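You operate a simulated robot arm through the tools that you are given. There is no shell and no other tool.

The job below is to be done with a simulated robot arm. You get a single attempt, and the scene is never put back.

TASK
Check the mesh, then strip bore three.
Fine: park the gauge arm first; its gear on the green mat if a ratio shows, else on the red; stand its shaft on the gear bench top. Set down upright: shaft.

The check looks at the end state, three seconds after you hand in, the way a careful person would. Anything else that was tipped, shoved, dropped, spilled or broken makes it a failure.

THE ROBOT
A 7-joint arm with a two-finger parallel gripper, fixed in place. Base frame: the origin is on the floor under the middle of its stand, x ahead of it, y to its left, z up; the work surface is at about z = 0.88. Lengths are in m, angles in rad, forces in N, time in s.
It reaches about 1.372 m from its shoulder. Its first joint turns from -2.601 to 2.601 rad. Payload 3.43 kg.
The tool frame sits at the grasp point between the pads (the TCP): z along the fingers, y along the line on which they close. The tips reach 0.03 m beyond it. Largest opening 0.094 m; finger width 0.028, thickness 0.01; the body of the gripper, 0.05 by 0.096 m, starts 0.055 m behind the TCP.
Orientation is told as [roll, pitch, yaw] about the base's x, y, z axes, in that order, counted from this pose: with the fingers straight down and closing along the base's y, the tool's x points along the base's -x, its y along +y and its z along -z.

THE INTERFACE
- The arm moves only by the tool play_rows. Its argument "series" is one flat list of numbers, 7 for each row, row after row: the shift along the base's x, y, z in units of 250 mm (1.0 is 250 mm), then the turn, a rotation vector about the base's x, y, z in units of 120 degrees (1.0 is 120 degrees), then the opening, from 0 (shut) to 1 (fully open). In form: [dx, dy, dz, ax, ay, az, hand, dx, dy, dz, ax, ay, az, hand, ...]. A call has 1 to 20 rows; each row is the pose to reach, as a shift and turn from the pose commanded when the call began. A call with a number of a shift or a turn outside -1 to 1 is refused whole. Each row takes 0.2 s and may step no farther than 0.05 m and 0.15 rad from the row before; otherwise, or with a gripper value out of range, the whole call is refused. A pose out of reach is approached as far as the arm can. The call stops where the force on the tool passes 90 N (or 10 N more than at its start, if that is more) or the arm is blocked; 0.2 s more then pass. The fingers move at their own pace (about 0.045 m/s each) and stop on an object; they squeeze with about 36 N. The grip force told is the motor's: it shows also when the fingers shut on nothing. Time passes only in rows, and 0.2 s behind the last, so rows that repeat a pose let the fingers close. It gives the time, the measured TCP pose, the force on the tool (base axes), the opening and the grip force at its end, in the units of the frame above (readings bear some noise), with the torque about the TCP (base axes, N m) and any sound that the robot's microphone picked up.
- Cameras (640 x 400 px; columns grow to the right, rows downward): "scene" is fixed at [0.0527, 0.5173, 1.4792]; the picture's right is [-0.63, -0.78, 0.00], its down [-0.45, 0.36, -0.82] and it looks along [0.63, -0.51, -0.58] (base axes); focal length 256 px, centre (320, 200). "wrist" rides on the gripper at [0.076, 0.014, -0.103] in the tool frame; the picture's right is [-0.18, 0.98, 0.00], its down [-0.75, -0.14, -0.64] and it looks along [-0.63, -0.12, 0.77] (tool axes); focal length 243 px, centre (320, 200). There is no depth. A picture from a camera that has moved, and an enlarged one, comes with that camera's place and axes in the base frame and with its lens. The place of the scene camera against the robot may be out by one fixed shift of up to 0.025 m in any direction.
- grab_frame(camera): a new picture of that camera. It takes no simulated time.
- zoom(camera, box): a new picture of the part [left, top, right, bottom] of that camera's present view, enlarged. It takes no simulated time.
- finish_job(): hands the job in; it is judged then, once.

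Nothing tells you positions but the pictures and the camera data. Unless the task says otherwise, let go and move clear before handing in.

The tools are called after ">>>" as a command line: name --argument value ..., lists and objects as JSON in quotes. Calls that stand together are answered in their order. play_rows: Moves the arm, as the interface text tells. Its arguments: {"type":"object","properties":{"series":{"type":"array"}},"required":["series"]} The other tools are called the same way: grab_frame (camera) takes a picture; zoom (camera, box) takes an enlarged picture of a part of a camera's view; finish_job () hands the job in.

At the start:

```text
time: 0.0
ee_pos: [0.7763, -0.611, 1.2263]
tcp_rot: [0.001, 0.0, 0.003]
wrist_force: [0.5, -0.4, 0.3]
moment: [0.02, 0.01, 0.0]
opening: 0.0942
grasp_force: 0.1
```

scene: 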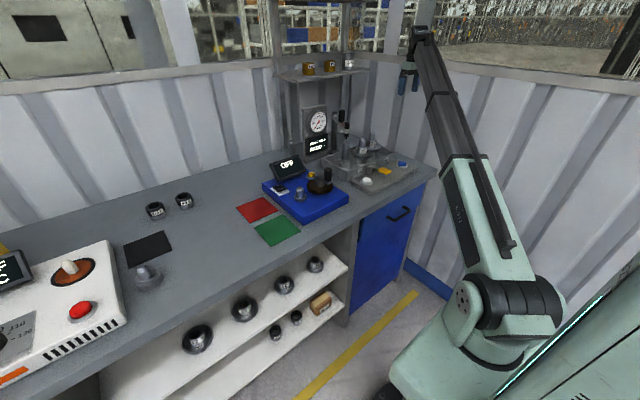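
wrist: 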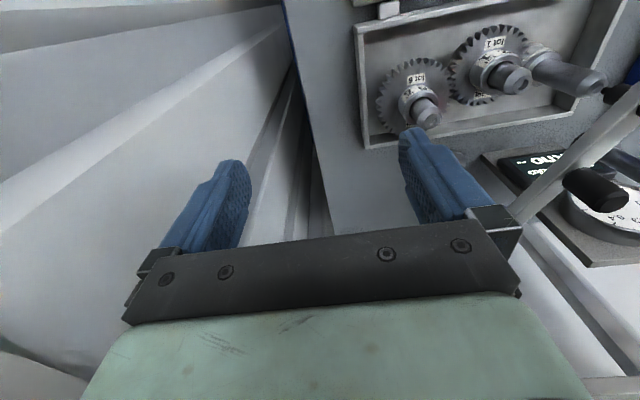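

I see a bench with a blue gear device, mats and a gauge stand, with the arm above the right-hand end. I'll zoom in on the details before I move anything.

>>> zoom --camera "scene" --box '[220, 120, 380, 220]'

>>> zoom --camera "scene" --box '[310, 90, 440, 200]'

>>> zoom --camera "wrist" --box '[320, 0, 640, 200]'

>>> zoom --camera "scene" --box '[0, 180, 220, 400]'

>>> zoom --camera "scene" --box '[270, 40, 380, 120]'

```text
4.00 times, centred on (300, 170) of scene
camera zoom: at [0.0527, 0.5173, 1.4792], right [-0.63, -0.78, 0.0], down [-0.45, 0.36, -0.82], along [0.63, -0.51, -0.58], focal length 1024 px, centre (400, 320)
```

zoom: 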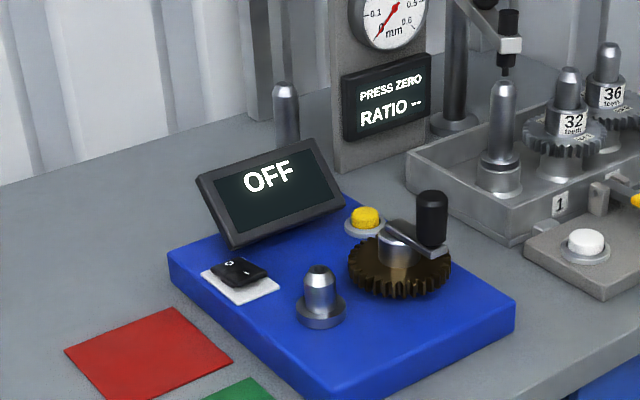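

```text
3.64 times, centred on (375, 145) of scene
camera zoom: at [0.0527, 0.5173, 1.4792], right [-0.63, -0.78, 0.0], down [-0.45, 0.36, -0.82], along [0.63, -0.51, -0.58], focal length 931 px, centre (120, 400)
```

zoom: 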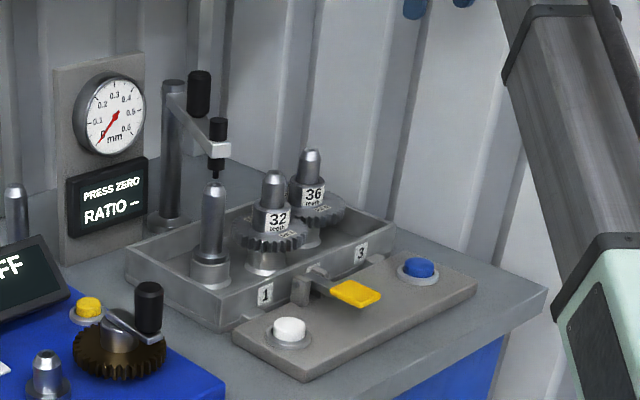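

```text
2.00 times, centred on (480, 100) of wrist
camera zoom: at [0.7008, -0.5966, 1.329], right [0.18, 0.98, 0.0], down [0.75, -0.14, 0.64], along [0.63, -0.12, -0.77], focal length 485 px, centre (0, 400)
```

zoom: 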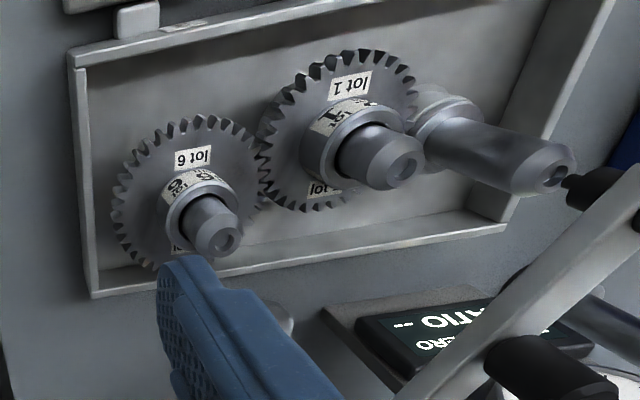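

```text
1.82 times, centred on (110, 290) of scene
camera zoom: at [0.0527, 0.5173, 1.4792], right [-0.63, -0.78, 0.0], down [-0.45, 0.36, -0.82], along [0.63, -0.51, -0.58], focal length 465 px, centre (702, 36)
```

zoom: 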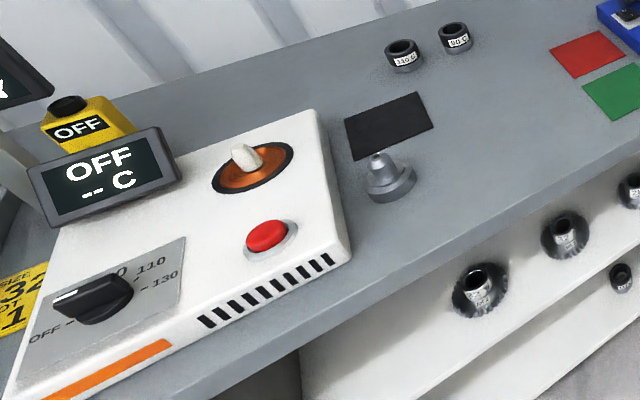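

```text
5.00 times, centred on (325, 80) of scene
camera zoom: at [0.0527, 0.5173, 1.4792], right [-0.63, -0.78, 0.0], down [-0.45, 0.36, -0.82], along [0.63, -0.51, -0.58], focal length 1280 px, centre (295, 800)
```

zoom: 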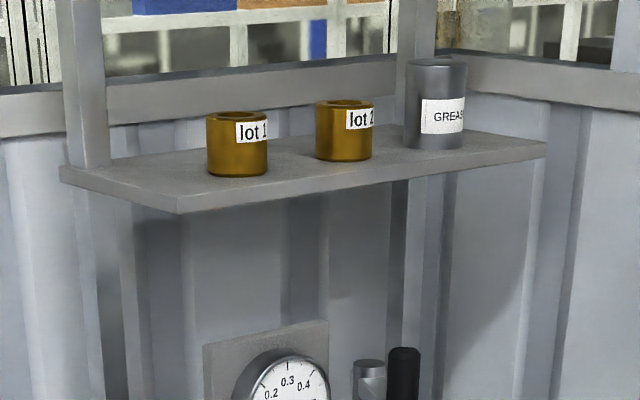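

The tray has three bores, with a gear-and-shaft pair at bore 3, and the gauge arm stands behind it. I'll move the wrist camera out over the front of the bench to read the controls and labels.

>>> play_rows --series '[-0.113, 0.1155, -0.038, 0, 0, 0, 1, -0.226, 0.231, -0.076, 0, 0, 0, 1, -0.339, 0.3465, -0.114, 0, 0, 0, 1, -0.452, 0.462, -0.152, 0, 0, 0, 1, -0.565, 0.5775, -0.19, 0, 0, 0, 1, -0.678, 0.693, -0.228, 0, 0, 0, 1, -0.791, 0.8085, -0.266, 0, 0, 0, 1, -0.904, 0.924, -0.304, 0, 0, 0, 1]'

>>> grab_frame --camera "wrist"

>>> grab_frame --camera "scene"

```text
time: 1.8
ee_pos: [0.5593, -0.3886, 1.1212]
tcp_rot: [-0.018, -0.027, -0.003]
wrist_force: [11.2, -5.7, -15.6]
moment: [0.34, 0.09, 0.23]
opening: 0.094
grasp_force: 0.1
out of reach, approached as far as the arm can: row 4, 5, 6, 7, 8
```

```text
taken
camera wrist: at [0.4815, -0.3717, 1.2229], right [0.19, 0.98, -0.01], down [0.74, -0.13, 0.67], along [0.65, -0.13, -0.75], focal length 243 px, centre (320, 200)
```

wrist: 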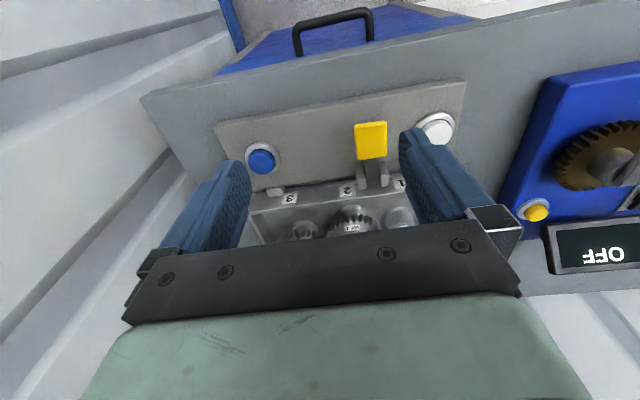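

```text
taken
```

scene: 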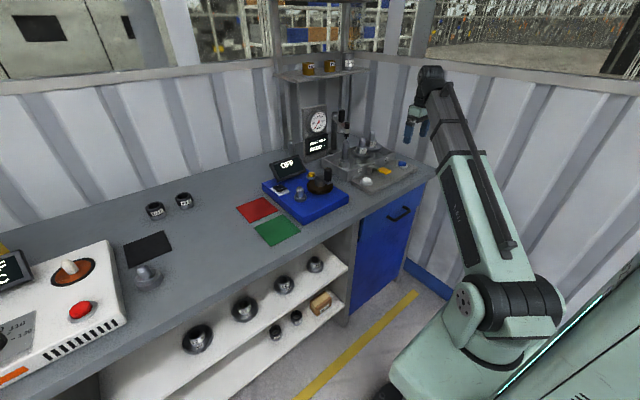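

The panel in front of the tray has a white button, a yellow lever and a blue button. I'll zoom in to read any markings.

>>> zoom --camera "wrist" --box '[200, 70, 480, 245]'

>>> zoom --camera "wrist" --box '[480, 60, 640, 280]'

>>> zoom --camera "scene" --box '[300, 100, 360, 160]'

>>> zoom --camera "scene" --box '[340, 130, 430, 195]'

```text
2.29 times, centred on (340, 158) of wrist
camera zoom: at [0.4815, -0.3717, 1.2229], right [0.19, 0.98, -0.01], down [0.74, -0.13, 0.67], along [0.65, -0.13, -0.75], focal length 555 px, centre (274, 297)
```

zoom: 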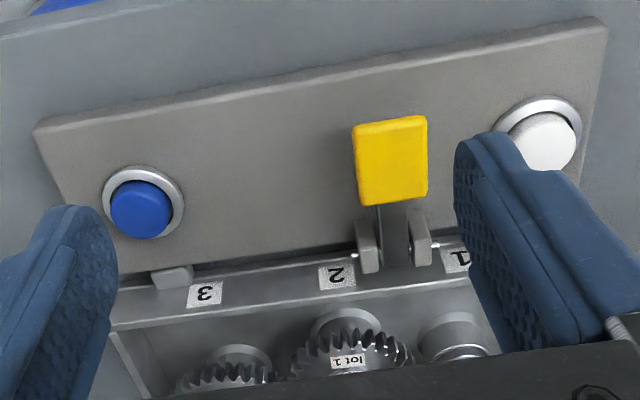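

```text
1.82 times, centred on (560, 170) of wrist
camera zoom: at [0.4815, -0.3717, 1.2229], right [0.19, 0.98, -0.01], down [0.74, -0.13, 0.67], along [0.65, -0.13, -0.75], focal length 441 px, centre (-116, 254)
```

zoom: 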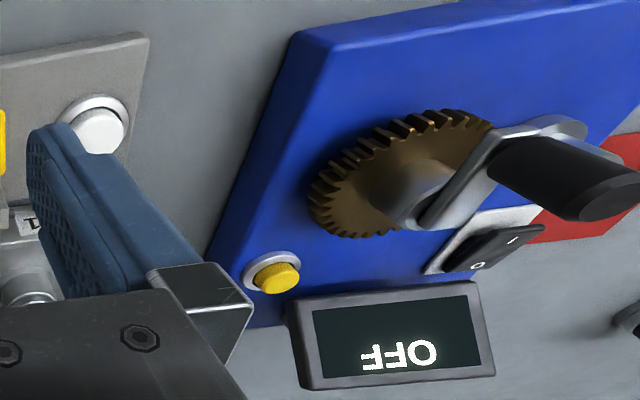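

```text
6.67 times, centred on (330, 130) of scene
camera zoom: at [0.0527, 0.5173, 1.4792], right [-0.63, -0.78, 0.0], down [-0.45, 0.36, -0.82], along [0.63, -0.51, -0.58], focal length 1706 px, centre (253, 667)
```

zoom: 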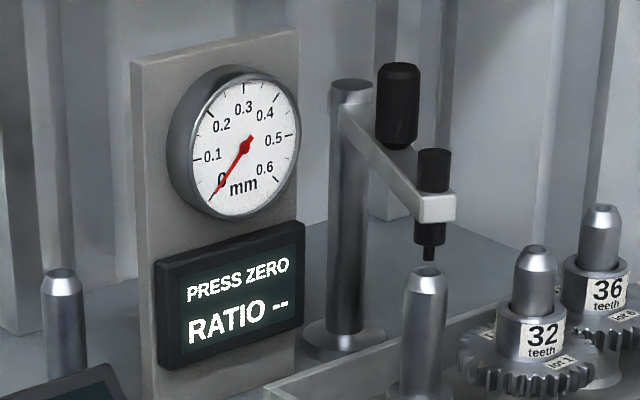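

```text
6.15 times, centred on (385, 162) of scene
camera zoom: at [0.0527, 0.5173, 1.4792], right [-0.63, -0.78, 0.0], down [-0.45, 0.36, -0.82], along [0.63, -0.51, -0.58], focal length 1575 px, centre (-80, 431)
```

zoom: 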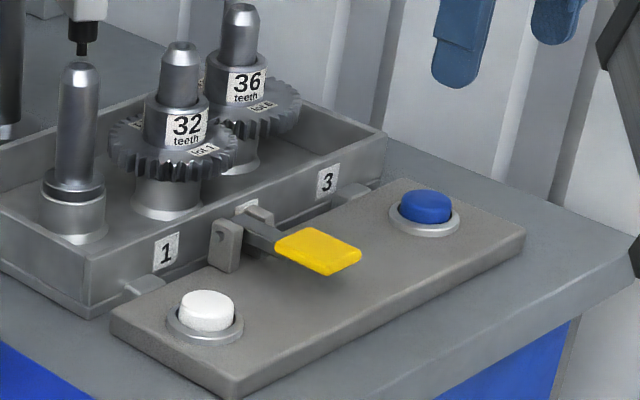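

The tray fixture, its gauge and the control plate are clear now. The arm stopped short of the commanded pose, so I'll hold still for a moment and see where it really is.

>>> play_rows --series '[0, 0, 0, 0, 0, 0, 1]'

```text
time: 2.2
ee_pos: [0.5592, -0.3904, 1.122]
tcp_rot: [-0.02, -0.027, -0.001]
wrist_force: [17.2, 4.4, -28.5]
moment: [-1.36, -0.08, -0.87]
opening: 0.0944
grasp_force: 0.1
```

A force is building on the tool, so something may be touching the gripper. I'll look closely from the scene camera.

>>> zoom --camera "scene" --box '[380, 50, 540, 200]'

>>> grab_frame --camera "wrist"

```text
2.67 times, centred on (460, 125) of scene
camera zoom: at [0.0527, 0.5173, 1.4792], right [-0.63, -0.78, 0.0], down [-0.45, 0.36, -0.82], along [0.63, -0.51, -0.58], focal length 682 px, centre (-53, 400)
```

zoom: 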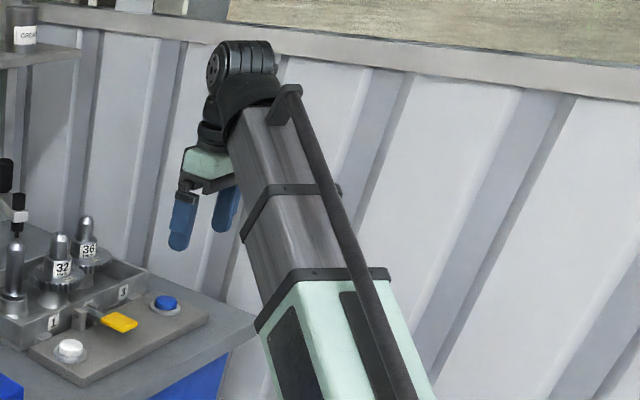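

```text
taken
camera wrist: at [0.4817, -0.3722, 1.2231], right [0.19, 0.98, -0.01], down [0.74, -0.13, 0.66], along [0.65, -0.13, -0.75], focal length 243 px, centre (320, 200)
```

wrist: 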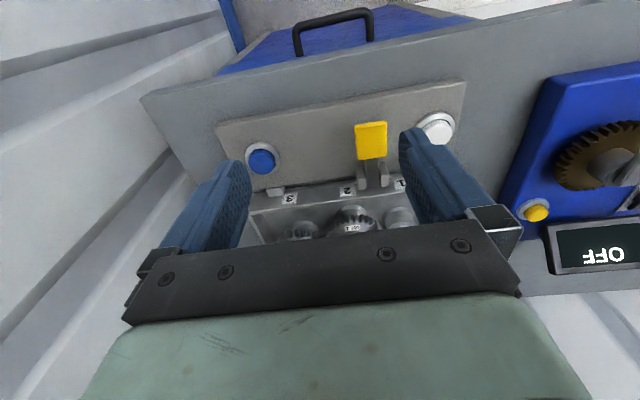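

The gripper body and camera are brushing the arm's own boom, because I came in too close at this height. I'll back out and read the rest of the scene for markings.

>>> play_rows --series '[0.1, -0.08, 0, 0, 0, 0, 1, 0.2, -0.14, 0, 0, 0, 0, 1, 0.3, -0.2, 0, 0, 0, 0, 1, 0.4, -0.26, 0, 0, 0, 0, 1]'

>>> zoom --camera "scene" --box '[0, 230, 140, 400]'

>>> zoom --camera "scene" --box '[130, 180, 240, 290]'

>>> zoom --camera "scene" --box '[170, 240, 350, 360]'

>>> zoom --camera "scene" --box '[0, 0, 300, 180]'

>>> grab_frame --camera "wrist"

```text
time: 3.2
ee_pos: [0.6639, -0.4571, 1.12]
tcp_rot: [0.001, 0.0, 0.0]
wrist_force: [0.2, 0.3, 0.1]
moment: [0.02, -0.03, 0.02]
opening: 0.0941
grasp_force: 0.0
```

```text
2.35 times, centred on (70, 315) of scene
camera zoom: at [0.0527, 0.5173, 1.4792], right [-0.63, -0.78, 0.0], down [-0.45, 0.36, -0.82], along [0.63, -0.51, -0.58], focal length 602 px, centre (908, -71)
```

zoom: 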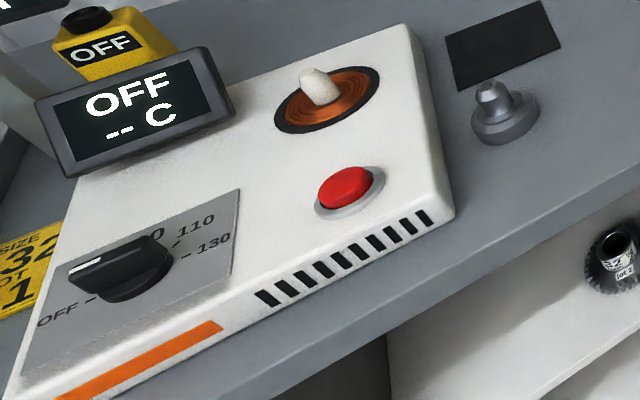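

```text
3.64 times, centred on (185, 235) of scene
camera zoom: at [0.0527, 0.5173, 1.4792], right [-0.63, -0.78, 0.0], down [-0.45, 0.36, -0.82], along [0.63, -0.51, -0.58], focal length 931 px, centre (811, 73)
```

zoom: 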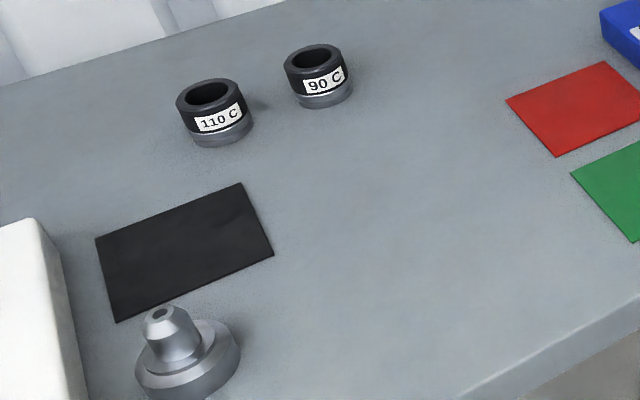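

```text
3.33 times, centred on (260, 300) of scene
camera zoom: at [0.0527, 0.5173, 1.4792], right [-0.63, -0.78, 0.0], down [-0.45, 0.36, -0.82], along [0.63, -0.51, -0.58], focal length 853 px, centre (520, -133)
```

zoom: 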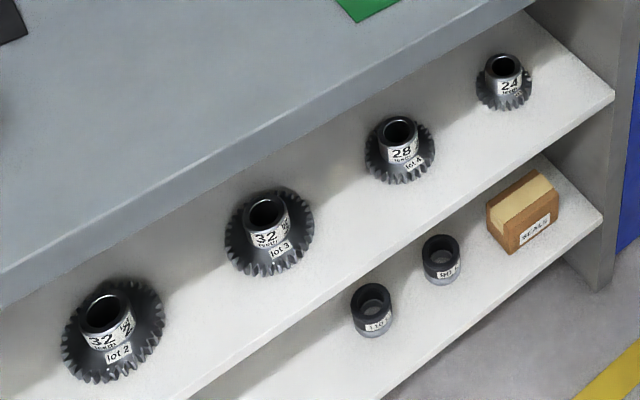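

```text
2.13 times, centred on (150, 90) of scene
camera zoom: at [0.0527, 0.5173, 1.4792], right [-0.63, -0.78, 0.0], down [-0.45, 0.36, -0.82], along [0.63, -0.51, -0.58], focal length 546 px, centre (683, 435)
```

zoom: 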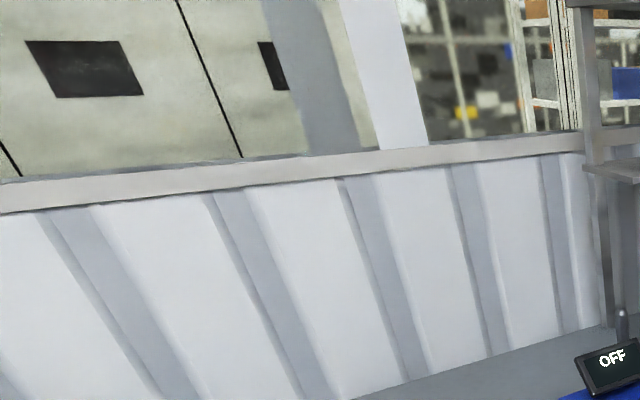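

```text
taken
camera wrist: at [0.588, -0.4419, 1.2231], right [0.18, 0.98, 0.0], down [0.75, -0.14, 0.64], along [0.63, -0.12, -0.77], focal length 243 px, centre (320, 200)
```

wrist: 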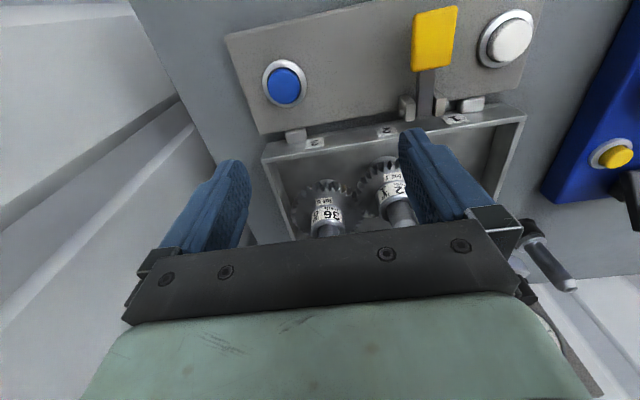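

The arm is free again with no force on it. Next I'll zoom on the tray and lever, then find a viewpoint for the gauge arm.

>>> zoom --camera "wrist" --box '[220, 0, 560, 245]'

>>> zoom --camera "scene" --box '[325, 95, 395, 165]'

>>> zoom --camera "wrist" --box '[480, 180, 640, 400]'

```text
1.63 times, centred on (390, 122) of wrist
camera zoom: at [0.588, -0.4419, 1.2231], right [0.18, 0.98, 0.0], down [0.75, -0.14, 0.64], along [0.63, -0.12, -0.77], focal length 396 px, centre (206, 326)
```

zoom: 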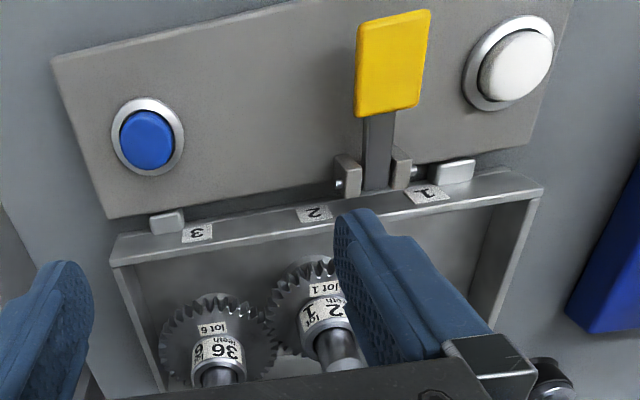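

```text
5.71 times, centred on (360, 130) of scene
camera zoom: at [0.0527, 0.5173, 1.4792], right [-0.63, -0.78, 0.0], down [-0.45, 0.36, -0.82], along [0.63, -0.51, -0.58], focal length 1462 px, centre (91, 600)
```

zoom: 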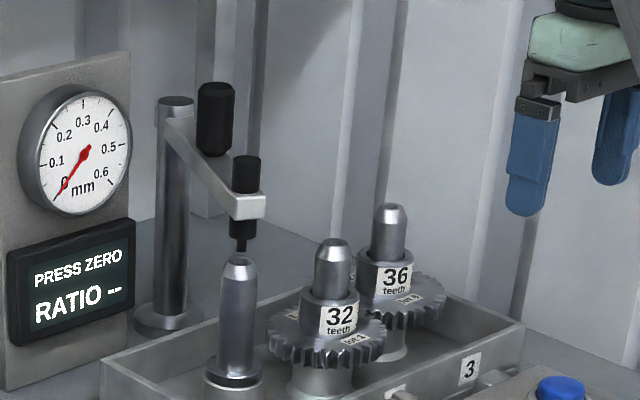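

```text
1.82 times, centred on (560, 290) of wrist
camera zoom: at [0.588, -0.4419, 1.2231], right [0.18, 0.98, 0.0], down [0.75, -0.14, 0.64], along [0.63, -0.12, -0.77], focal length 441 px, centre (-116, 36)
```

zoom: 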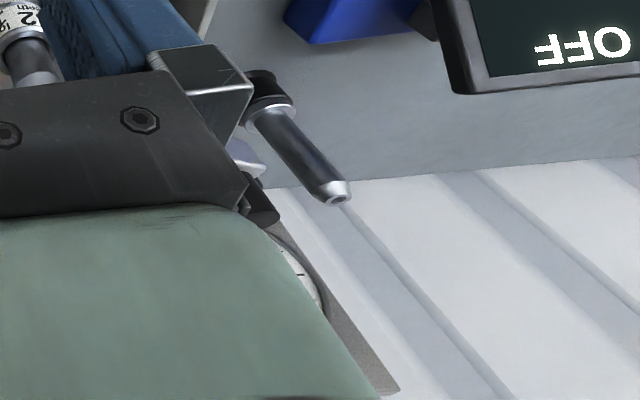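

I need a proper look at the gauge arm, so I'll swing the hand above the tray with a quarter turn, keeping well above everything.

>>> play_rows --series '[0.0676, 0.0753, 0.0473, 0, 0, -0.0682, 1, 0.1353, 0.1505, 0.0945, 0, 0, -0.1364, 1, 0.2029, 0.2258, 0.1418, 0, 0, -0.2045, 1, 0.2705, 0.3011, 0.1891, 0, 0, -0.2727, 1, 0.3382, 0.3764, 0.2364, 0, 0, -0.3409, 1, 0.4058, 0.4516, 0.2836, 0, 0, -0.4091, 1, 0.4735, 0.5269, 0.3309, 0, 0, -0.4773, 1, 0.5411, 0.6022, 0.3782, 0, 0, -0.5455, 1, 0.6087, 0.6775, 0.4255, 0, 0, -0.6136, 1, 0.6764, 0.7527, 0.4727, 0, 0, -0.6818, 1, 0.744, 0.828, 0.52, 0, 0, -0.75, 1]'

>>> grab_frame --camera "wrist"

>>> grab_frame --camera "scene"

```text
time: 4.2
ee_pos: [0.7321, -0.3849, 1.1656]
tcp_rot: [-0.002, -0.016, -0.535]
wrist_force: [-0.1, -0.8, -0.7]
moment: [0.01, -0.03, 0.07]
opening: 0.094
grasp_force: 0.0
stopped in row 5: the force on the tool passed its limit at 106 N (the readings are from after the stop); the commanded pose is now the measured one
```

```text
taken
camera wrist: at [0.6718, -0.3316, 1.2669], right [0.66, 0.75, 0.0], down [0.57, -0.5, 0.65], along [0.49, -0.43, -0.76], focal length 243 px, centre (320, 200)
```

wrist: 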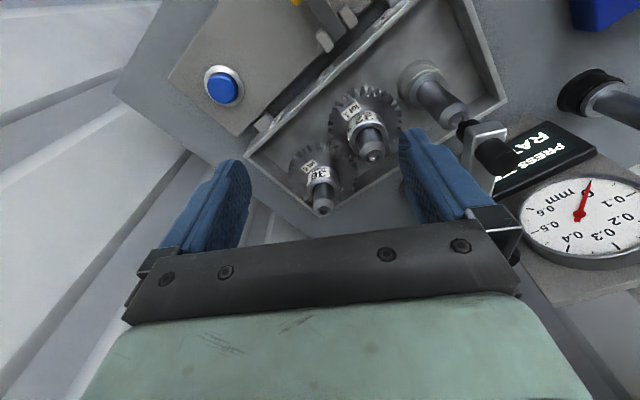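

```text
taken
```

scene: 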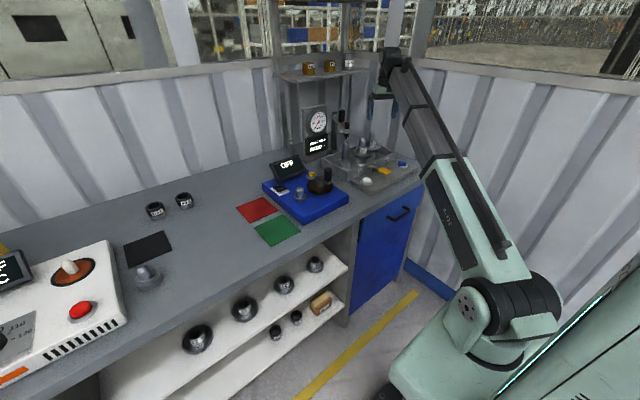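

The call stopped on a force spike, probably the camera meeting the boom again as the yaw lined it up with the boom. I'll check that nothing on the bench moved.

>>> zoom --camera "scene" --box '[325, 95, 395, 165]'

>>> zoom --camera "scene" --box '[340, 30, 440, 130]'

>>> zoom --camera "wrist" --box '[240, 0, 640, 250]'

```text
5.71 times, centred on (360, 130) of scene
camera zoom: at [0.0527, 0.5173, 1.4792], right [-0.63, -0.78, 0.0], down [-0.45, 0.36, -0.82], along [0.63, -0.51, -0.58], focal length 1462 px, centre (91, 600)
```

zoom: 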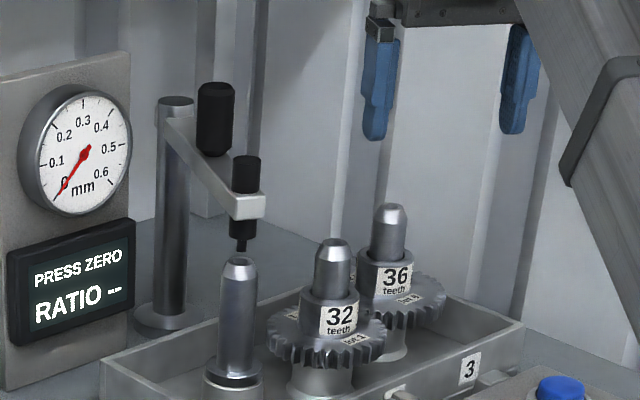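

```text
4.00 times, centred on (390, 80) of scene
camera zoom: at [0.0527, 0.5173, 1.4792], right [-0.63, -0.78, 0.0], down [-0.45, 0.36, -0.82], along [0.63, -0.51, -0.58], focal length 1024 px, centre (40, 680)
```

zoom: 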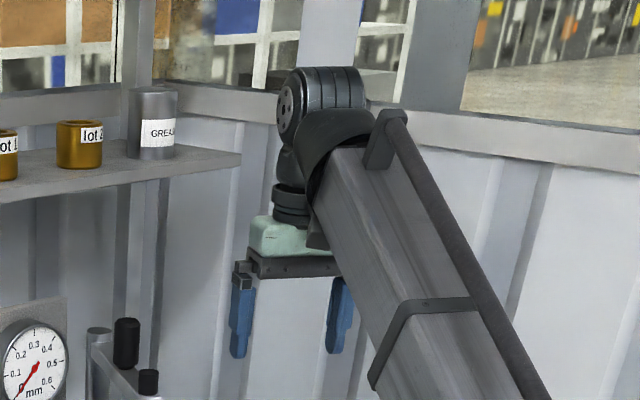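

```text
1.60 times, centred on (440, 125) of wrist
camera zoom: at [0.6718, -0.3316, 1.2669], right [0.66, 0.75, 0.0], down [0.57, -0.5, 0.65], along [0.49, -0.43, -0.76], focal length 388 px, centre (128, 320)
```

zoom: 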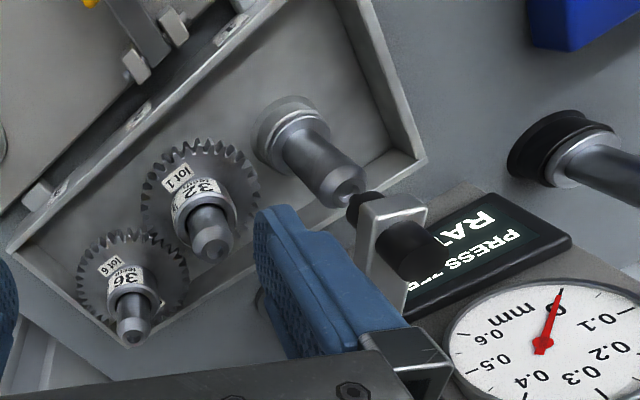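

Nothing on the bench moved, so that was only self-contact with the boom. I'll turn the hand the other way, which puts the camera clear of the boom, to look at the gauge arm.

>>> play_rows --series '[0.0404, -0.0258, 0.0, 0, 0, 0.0688, 1, 0.0807, -0.0516, 0.0, 0, 0, 0.1376, 1, 0.1211, -0.0775, 0.033, 0, 0, 0.2065, 1, 0.1615, -0.1033, 0.066, 0, 0, 0.2753, 1, 0.2018, -0.1291, 0.1, 0, 0, 0.3441, 1, 0.2422, -0.1549, 0.14, 0, 0, 0.4129, 1, 0.2825, -0.1807, 0.18, 0, 0, 0.4817, 1, 0.3229, -0.2065, 0.22, 0, 0, 0.5505, 1, 0.3633, -0.2324, 0.27, 0, 0, 0.6194, 1, 0.4036, -0.2582, 0.32, 0, 0, 0.6882, 1, 0.444, -0.284, 0.364, 0, 0, 0.757, 1]'

>>> grab_frame --camera "wrist"

```text
time: 6.6
ee_pos: [0.8461, -0.4566, 1.2474]
tcp_rot: [-0.016, -0.015, 1.054]
wrist_force: [-0.3, -0.4, 0.0]
moment: [-0.04, -0.03, 0.01]
opening: 0.0938
grasp_force: 0.1
out of reach, approached as far as the arm can: row 10, 11
```

```text
taken
camera wrist: at [0.7943, -0.5152, 1.3493], right [-0.76, 0.65, -0.01], down [0.48, 0.58, 0.66], along [0.43, 0.49, -0.76], focal length 243 px, centre (320, 200)
```

wrist: 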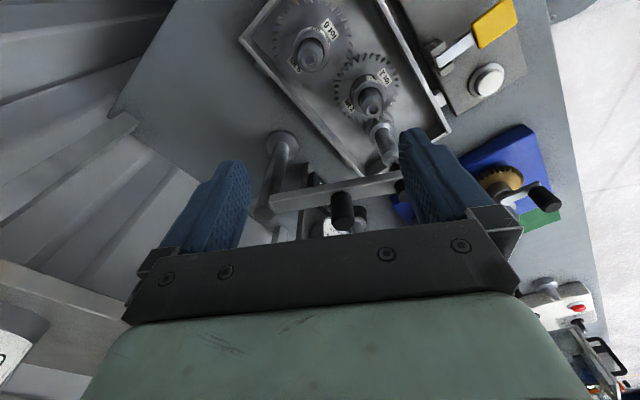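

Now I can see the post, arm, handle and probe from above. I'll enlarge this.

>>> zoom --camera "wrist" --box '[220, 100, 440, 240]'

>>> zoom --camera "wrist" --box '[220, 0, 540, 180]'

>>> zoom --camera "wrist" --box '[440, 100, 640, 225]'

```text
2.86 times, centred on (330, 170) of wrist
camera zoom: at [0.7943, -0.5152, 1.3493], right [-0.76, 0.65, -0.01], down [0.48, 0.58, 0.66], along [0.43, 0.49, -0.76], focal length 693 px, centre (291, 286)
```

zoom: 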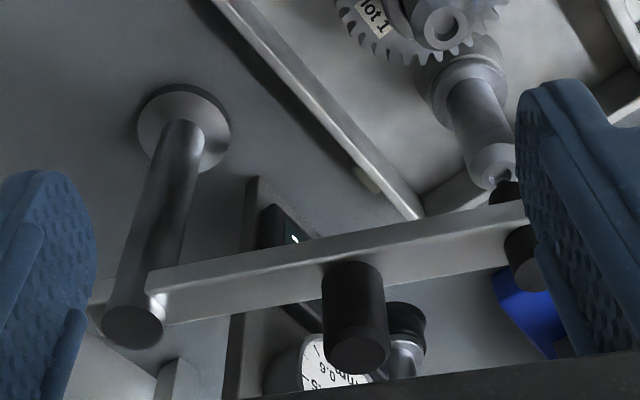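

```text
2.00 times, centred on (380, 90) of wrist
camera zoom: at [0.7943, -0.5152, 1.3493], right [-0.76, 0.65, -0.01], down [0.48, 0.58, 0.66], along [0.43, 0.49, -0.76], focal length 485 px, centre (200, 420)
```

zoom: 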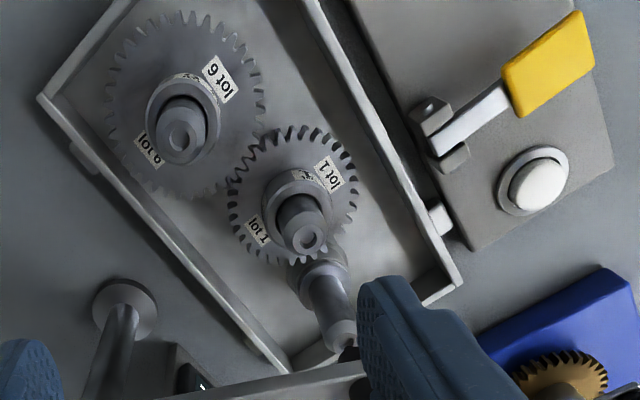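

```text
3.20 times, centred on (540, 162) of wrist
camera zoom: at [0.7943, -0.5152, 1.3493], right [-0.76, 0.65, -0.01], down [0.48, 0.58, 0.66], along [0.43, 0.49, -0.76], focal length 776 px, centre (-384, 320)
```

zoom: 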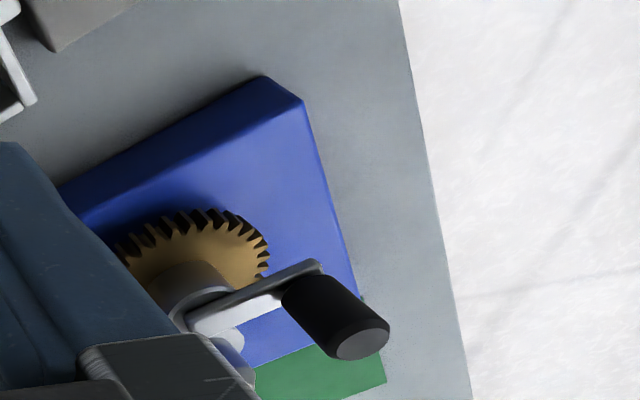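

The post is near (1.02, -0.38), the probe hangs over bore 1, and a black handle stands on the arm near (0.914, -0.332) with its top at about z 1.14. I'll move above the handle with the fingers open and look before going down.

>>> play_rows --series '[0.039, 0.071, 0.0, 0, 0.001, -0.048, 1, 0.078, 0.142, 0.0, 0, 0.003, -0.096, 1, 0.117, 0.214, 0.0, 0, 0.004, -0.144, 1, 0.155, 0.285, 0.0, 0, 0.006, -0.192, 1, 0.194, 0.356, 0.0, 0, 0.007, -0.24, 1, 0.233, 0.427, -0.08, 0, 0.009, -0.288, 1, 0.272, 0.498, -0.19, 0, 0.01, -0.336, 1]'

>>> grab_frame --camera "wrist"

>>> zoom --camera "scene" --box '[310, 40, 430, 160]'

```text
time: 8.2
ee_pos: [0.9145, -0.3331, 1.199]
tcp_rot: [0.014, -0.002, 0.347]
wrist_force: [0.1, -0.1, 0.0]
moment: [-0.02, 0.0, -0.01]
opening: 0.0941
grasp_force: 0.1
out of reach, approached as far as the arm can: row 1, 2, 3, 4, 5
```

```text
taken
camera wrist: at [0.8384, -0.3456, 1.3026], right [-0.16, 0.99, 0.01], down [0.76, 0.12, 0.64], along [0.63, 0.11, -0.77], focal length 243 px, centre (320, 200)
```

wrist: 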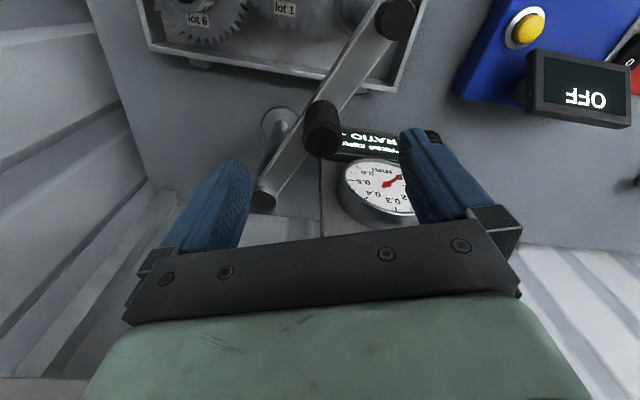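

```text
3.33 times, centred on (370, 100) of scene
camera zoom: at [0.0527, 0.5173, 1.4792], right [-0.63, -0.78, 0.0], down [-0.45, 0.36, -0.82], along [0.63, -0.51, -0.58], focal length 853 px, centre (153, 533)
```

zoom: 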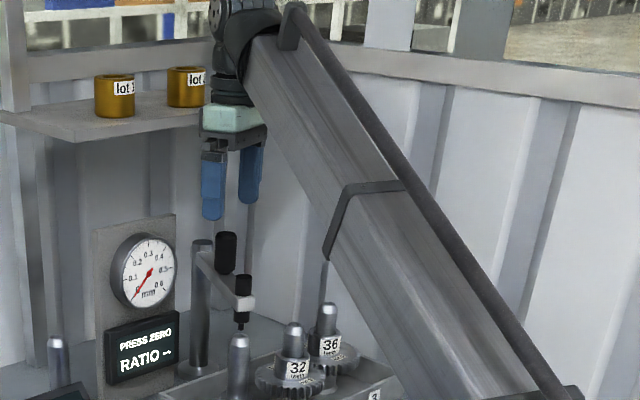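

The handle sits right between the fingers. The dial board blocks a swing toward +y, so parking must mean swinging over the other bores toward -y. I'll lower around the handle and close loosely.

>>> play_rows --series '[0, 0.004, -0.08, 0, 0, 0, 1, 0, 0.004, -0.16, 0, 0, 0, 1, 0, 0.004, -0.24, 0, 0, 0, 1, 0, 0.004, -0.308, 0, 0, 0, 1, 0, 0.004, -0.308, 0, 0, 0, 0.55, 0, 0.004, -0.308, 0, 0, 0, 0.55]'

>>> grab_frame --camera "wrist"

>>> zoom --camera "scene" --box '[310, 40, 430, 160]'

```text
time: 9.6
ee_pos: [0.9138, -0.3316, 1.1232]
tcp_rot: [0.012, 0.0, 0.349]
wrist_force: [0.0, 0.5, 0.3]
moment: [-0.06, 0.0, -0.03]
opening: 0.0514
grasp_force: 0.1
```

```text
taken
camera wrist: at [0.8379, -0.3439, 1.2266], right [-0.16, 0.99, 0.01], down [0.76, 0.12, 0.64], along [0.63, 0.11, -0.77], focal length 243 px, centre (320, 200)
```

wrist: 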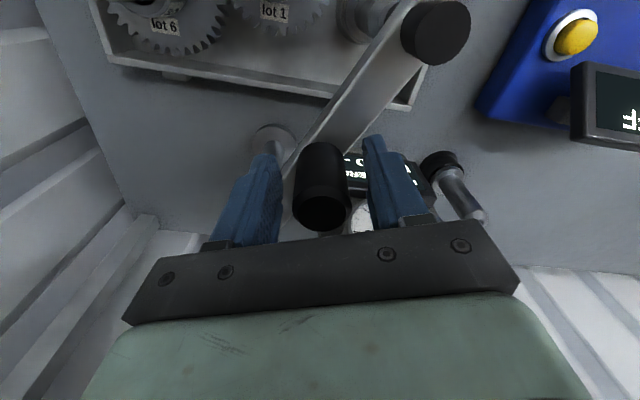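

```text
3.33 times, centred on (370, 100) of scene
camera zoom: at [0.0527, 0.5173, 1.4792], right [-0.63, -0.78, 0.0], down [-0.45, 0.36, -0.82], along [0.63, -0.51, -0.58], focal length 853 px, centre (153, 533)
```

zoom: 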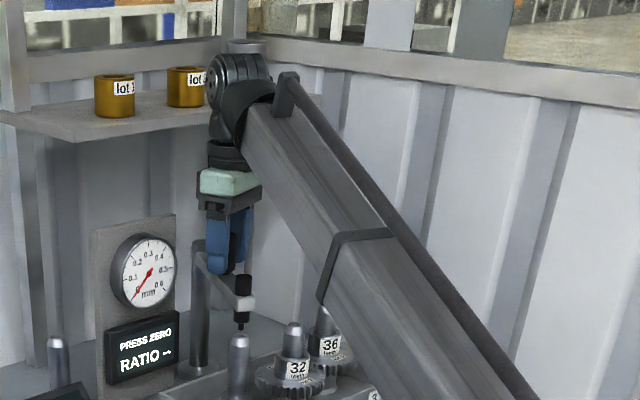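

The fingers straddle the handle. I'll sweep it along its arc toward -y, starting with a short stretch, and tilt the wrist back from the shelf as I go.

>>> play_rows --series '[-0.0196, -0.0448, 0, -0.001, -0.0165, 0.0165, 0.55, -0.034, -0.0916, 0, -0.002, -0.033, 0.033, 0.55, -0.0436, -0.1396, 0, -0.004, -0.0495, 0.0495, 0.55, -0.0484, -0.1884, 0, -0.006, -0.066, 0.066, 0.55, -0.048, -0.2372, 0, -0.009, -0.0825, 0.0825, 0.55]'

>>> grab_frame --camera "wrist"

>>> zoom --camera "scene" --box '[310, 60, 410, 160]'

```text
time: 10.8
ee_pos: [0.9049, -0.3903, 1.1233]
tcp_rot: [-0.083, -0.151, 0.529]
wrist_force: [-0.2, -0.7, -0.1]
moment: [-0.02, 0.04, 0.01]
opening: 0.0515
grasp_force: 0.1
```

```text
taken
camera wrist: at [0.8161, -0.4163, 1.2129], right [-0.33, 0.94, -0.05], down [0.6, 0.25, 0.76], along [0.73, 0.22, -0.65], focal length 243 px, centre (320, 200)
```

wrist: 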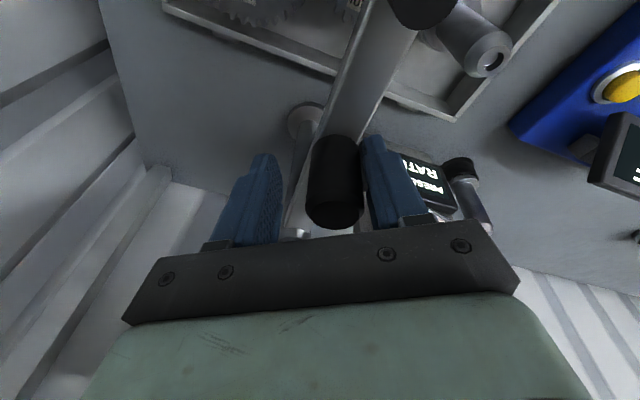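

```text
4.00 times, centred on (360, 110) of scene
camera zoom: at [0.0527, 0.5173, 1.4792], right [-0.63, -0.78, 0.0], down [-0.45, 0.36, -0.82], along [0.63, -0.51, -0.58], focal length 1024 px, centre (160, 560)
```

zoom: 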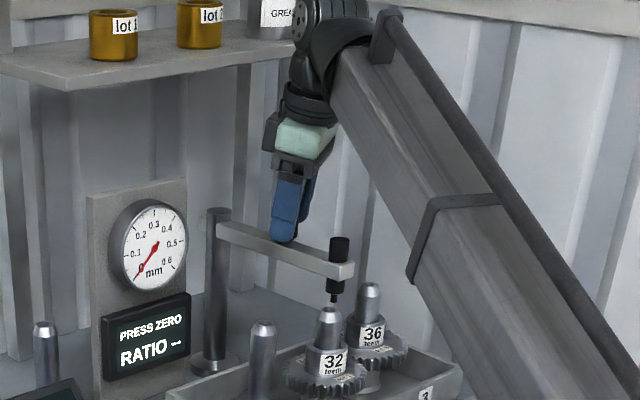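

The gauge arm swings freely and its probe is over bore 2 now. I'll carry on along the arc past bore 3.

>>> play_rows --series '[0.0056, -0.0488, 0.003, -0.0026, -0.0151, 0.0072, 0.55, 0.0164, -0.0968, 0.006, -0.0052, -0.0302, 0.0143, 0.55, 0.032, -0.1432, 0.009, -0.0078, -0.0453, 0.0215, 0.55, 0.0524, -0.1876, 0.012, -0.0104, -0.0604, 0.0287, 0.55, 0.0776, -0.2296, 0.015, -0.013, -0.0755, 0.0358, 0.55, 0.1068, -0.2692, 0.018, -0.0157, -0.0907, 0.043, 0.55, 0.1396, -0.3052, 0.021, -0.0183, -0.1058, 0.0501, 0.55]'

>>> grab_frame --camera "wrist"

>>> zoom --camera "scene" --box '[310, 50, 420, 160]'

```text
time: 12.4
ee_pos: [0.9361, -0.4672, 1.1291]
tcp_rot: [-0.24, -0.311, 0.67]
wrist_force: [-0.4, 0.3, 0.9]
moment: [0.03, 0.02, -0.01]
opening: 0.0516
grasp_force: 0.1
```

```text
taken
camera wrist: at [0.834, -0.4993, 1.1981], right [-0.4, 0.9, -0.17], down [0.4, 0.33, 0.86], along [0.83, 0.28, -0.49], focal length 243 px, centre (320, 200)
```

wrist: 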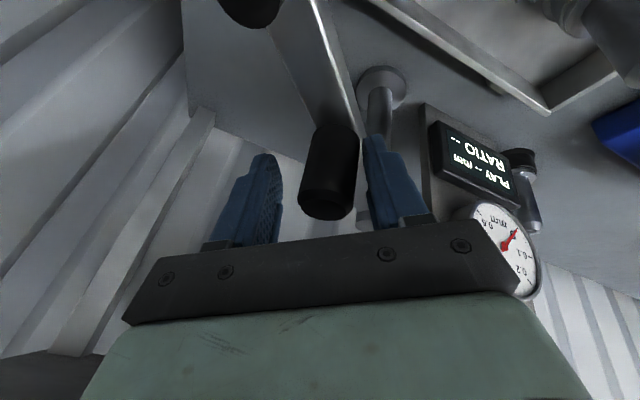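

```text
3.64 times, centred on (365, 105) of scene
camera zoom: at [0.0527, 0.5173, 1.4792], right [-0.63, -0.78, 0.0], down [-0.45, 0.36, -0.82], along [0.63, -0.51, -0.58], focal length 931 px, centre (156, 546)
```

zoom: 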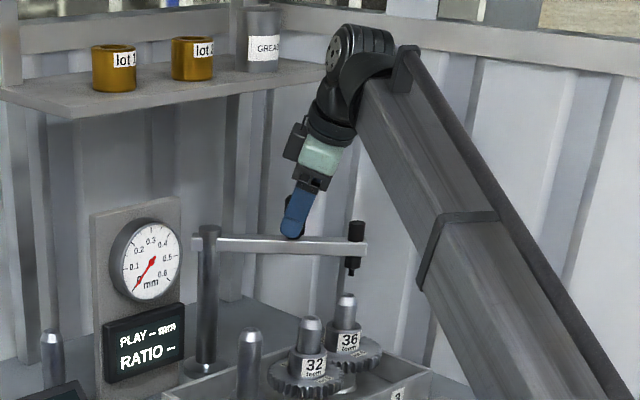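

The display now reads "PLAY -- mm / RATIO --", so the probe has left the bores. I'll keep swinging toward the side until the arm is well clear or reaches a stop.

>>> play_rows --series '[0.0368, -0.0324, 0.003, -0.0026, -0.0151, 0.0072, 0.55, 0.0768, -0.0608, 0.006, -0.0052, -0.0302, 0.0143, 0.55, 0.1196, -0.0848, 0.009, -0.0078, -0.0453, 0.0215, 0.55, 0.1644, -0.1044, 0.012, -0.0104, -0.0604, 0.0287, 0.55]'

>>> grab_frame --camera "wrist"

>>> zoom --camera "scene" --box '[310, 50, 420, 160]'

```text
time: 13.4
ee_pos: [0.9769, -0.4912, 1.1307]
tcp_rot: [-0.346, -0.39, 0.764]
wrist_force: [0.0, 0.6, -0.7]
moment: [0.0, -0.02, 0.01]
opening: 0.0521
grasp_force: 0.0
```

```text
taken
camera wrist: at [0.8683, -0.5299, 1.1874], right [-0.43, 0.87, -0.24], down [0.26, 0.37, 0.89], along [0.86, 0.32, -0.39], focal length 243 px, centre (320, 200)
```

wrist: 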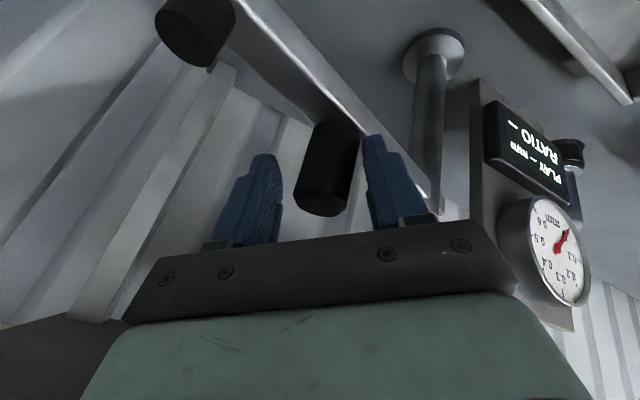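

```text
3.64 times, centred on (365, 105) of scene
camera zoom: at [0.0527, 0.5173, 1.4792], right [-0.63, -0.78, 0.0], down [-0.45, 0.36, -0.82], along [0.63, -0.51, -0.58], focal length 931 px, centre (156, 546)
```

zoom: 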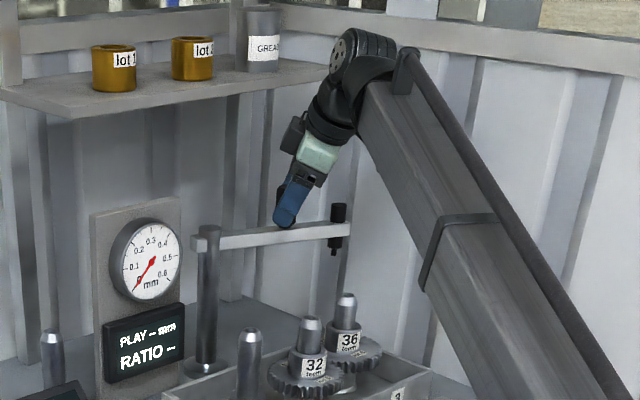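

The arm moves freely but hasn't met a stop, and the probe is only just at the tray's corner. I'll lift off the handle and push the bar the rest of the way with closed fingertips from the tray side, which keeps my wrist clear of the shelf.

>>> play_rows --series '[0, 0, 0.12, 0, 0, 0, 0.6, 0, 0, 0.24, 0, 0, 0, 0.6, -0.117, -0.034, 0.24, 0.0315, -0.014, -0.0455, 0.6, -0.234, -0.068, 0.24, 0.0631, -0.028, -0.0909, 0.3, -0.312, -0.1, 0.24, 0.0946, -0.042, -0.1364, 0, -0.39, -0.136, 0.24, 0.1261, -0.056, -0.1819, 0, -0.468, -0.136, 0.24, 0.1577, -0.0699, -0.2273, 0, -0.468, -0.136, 0.24, 0.1892, -0.0839, -0.2728, 0, -0.44, -0.136, 0.1, 0.1892, -0.0839, -0.2728, 0, -0.4, -0.136, -0.05, 0.1892, -0.0839, -0.2728, 0, -0.348, -0.136, -0.184, 0.1892, -0.0839, -0.2728, 0]'

>>> grab_frame --camera "wrist"

>>> zoom --camera "scene" --box '[310, 50, 420, 160]'

```text
time: 15.8
ee_pos: [0.889, -0.527, 1.0843]
tcp_rot: [0.004, -0.702, 0.001]
wrist_force: [-0.1, 0.0, -0.2]
moment: [0.0, 0.0, 0.0]
opening: 0.0
grasp_force: 32.9
```

```text
taken
camera wrist: at [0.7653, -0.5123, 1.1148], right [0.14, 0.98, 0.12], down [0.16, -0.14, 0.98], along [0.98, -0.11, -0.18], focal length 243 px, centre (320, 200)
```

wrist: 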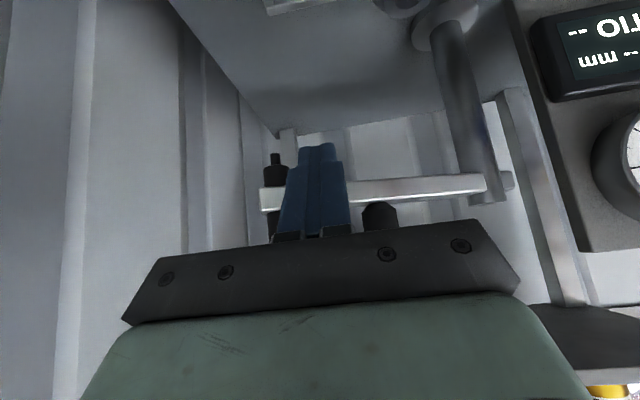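

```text
3.64 times, centred on (365, 105) of scene
camera zoom: at [0.0527, 0.5173, 1.4792], right [-0.63, -0.78, 0.0], down [-0.45, 0.36, -0.82], along [0.63, -0.51, -0.58], focal length 931 px, centre (156, 546)
```

zoom: 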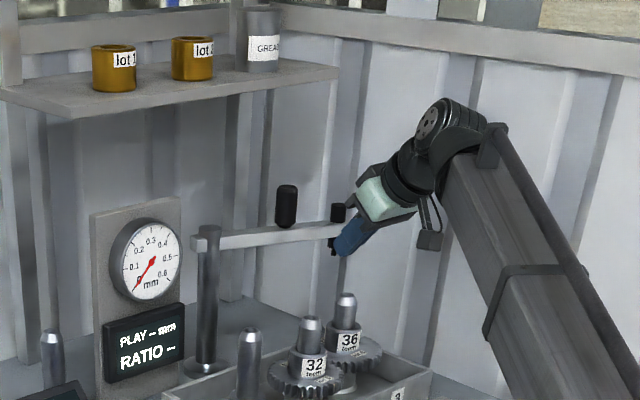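

Fingertips are beside the bar at the right height. I'll push it straight ahead slowly, watching for a stop.

>>> play_rows --series '[0.048, 0, 0, 0, 0, 0, 0, 0.096, 0, 0, 0, 0, 0, 0, 0.144, 0, 0, 0, 0, 0, 0, 0.192, 0, 0, 0, 0, 0, 0, 0.24, 0, 0, 0, 0, 0, 0, 0.288, 0, 0, 0, 0, 0, 0, 0.336, 0, 0, 0, 0, 0, 0]'

>>> grab_frame --camera "wrist"

>>> zoom --camera "scene" --box '[310, 50, 420, 160]'

```text
time: 17.4
ee_pos: [0.974, -0.5268, 1.0848]
tcp_rot: [0.004, -0.702, 0.002]
wrist_force: [-0.2, -0.6, 0.2]
moment: [-0.01, 0.0, 0.0]
opening: 0.0
grasp_force: 33.5
```

```text
taken
camera wrist: at [0.8502, -0.5124, 1.1139], right [0.14, 0.98, 0.12], down [0.16, -0.14, 0.98], along [0.98, -0.11, -0.18], focal length 243 px, centre (320, 200)
```

wrist: 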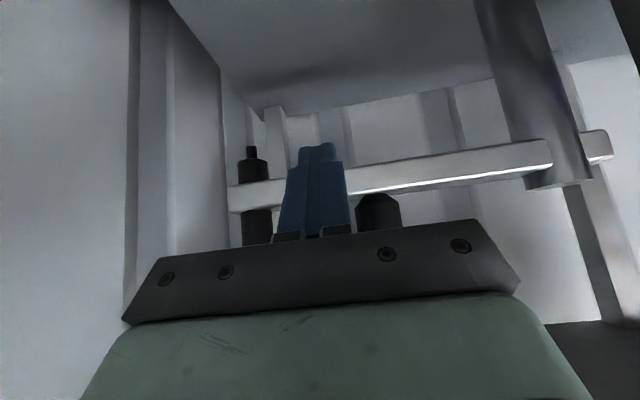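

```text
3.64 times, centred on (365, 105) of scene
camera zoom: at [0.0527, 0.5173, 1.4792], right [-0.63, -0.78, 0.0], down [-0.45, 0.36, -0.82], along [0.63, -0.51, -0.58], focal length 931 px, centre (156, 546)
```

zoom: 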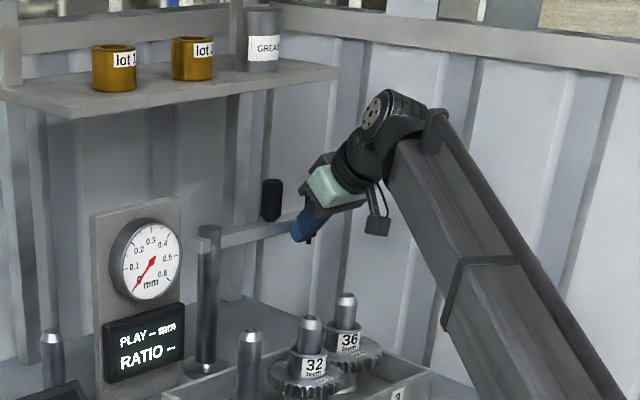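

The arm is now nearly parallel to the end wall, pointing along -y and still moving freely. I'll push a little more to make it clearly parked, then back off.

>>> play_rows --series '[0.04, 0, 0, 0, 0, 0, 0, 0.08, 0, 0, 0, 0, 0, 0, 0.1, 0, 0, 0, 0, 0, 0, 0.0, 0, 0, 0, 0, 0, 0, -0.16, 0, 0, 0, 0, 0, 0, -0.3, 0, 0.08, 0, 0, 0, 0]'

>>> grab_frame --camera "wrist"

>>> zoom --camera "scene" --box '[310, 50, 420, 160]'

```text
time: 18.8
ee_pos: [0.8972, -0.5265, 1.1041]
tcp_rot: [0.002, -0.703, 0.001]
wrist_force: [0.2, -0.4, -0.6]
moment: [0.03, 0.01, 0.01]
opening: 0.0002
grasp_force: 32.8
```

```text
taken
camera wrist: at [0.7739, -0.5131, 1.1352], right [0.14, 0.98, 0.12], down [0.16, -0.14, 0.98], along [0.98, -0.11, -0.18], focal length 243 px, centre (320, 200)
```

wrist: 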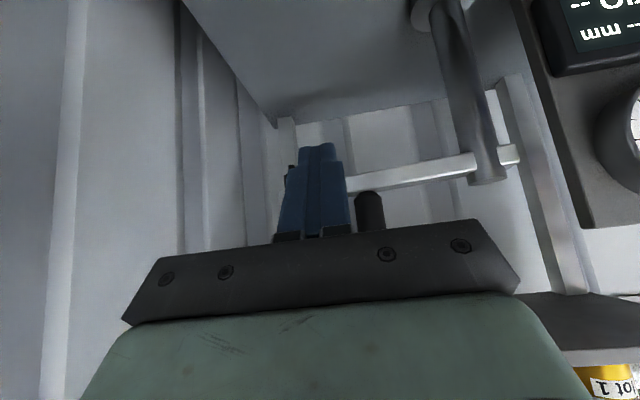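

```text
3.64 times, centred on (365, 105) of scene
camera zoom: at [0.0527, 0.5173, 1.4792], right [-0.63, -0.78, 0.0], down [-0.45, 0.36, -0.82], along [0.63, -0.51, -0.58], focal length 931 px, centre (156, 546)
```

zoom: 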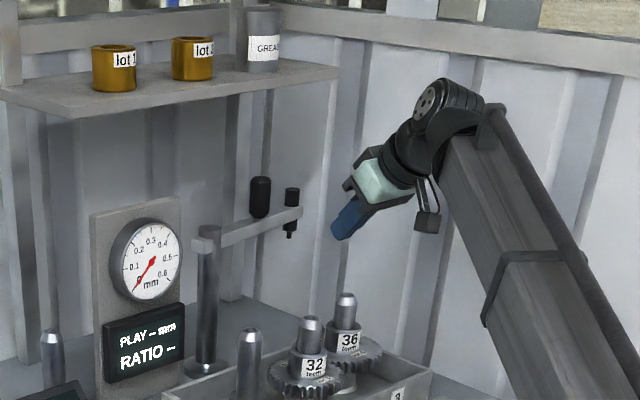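

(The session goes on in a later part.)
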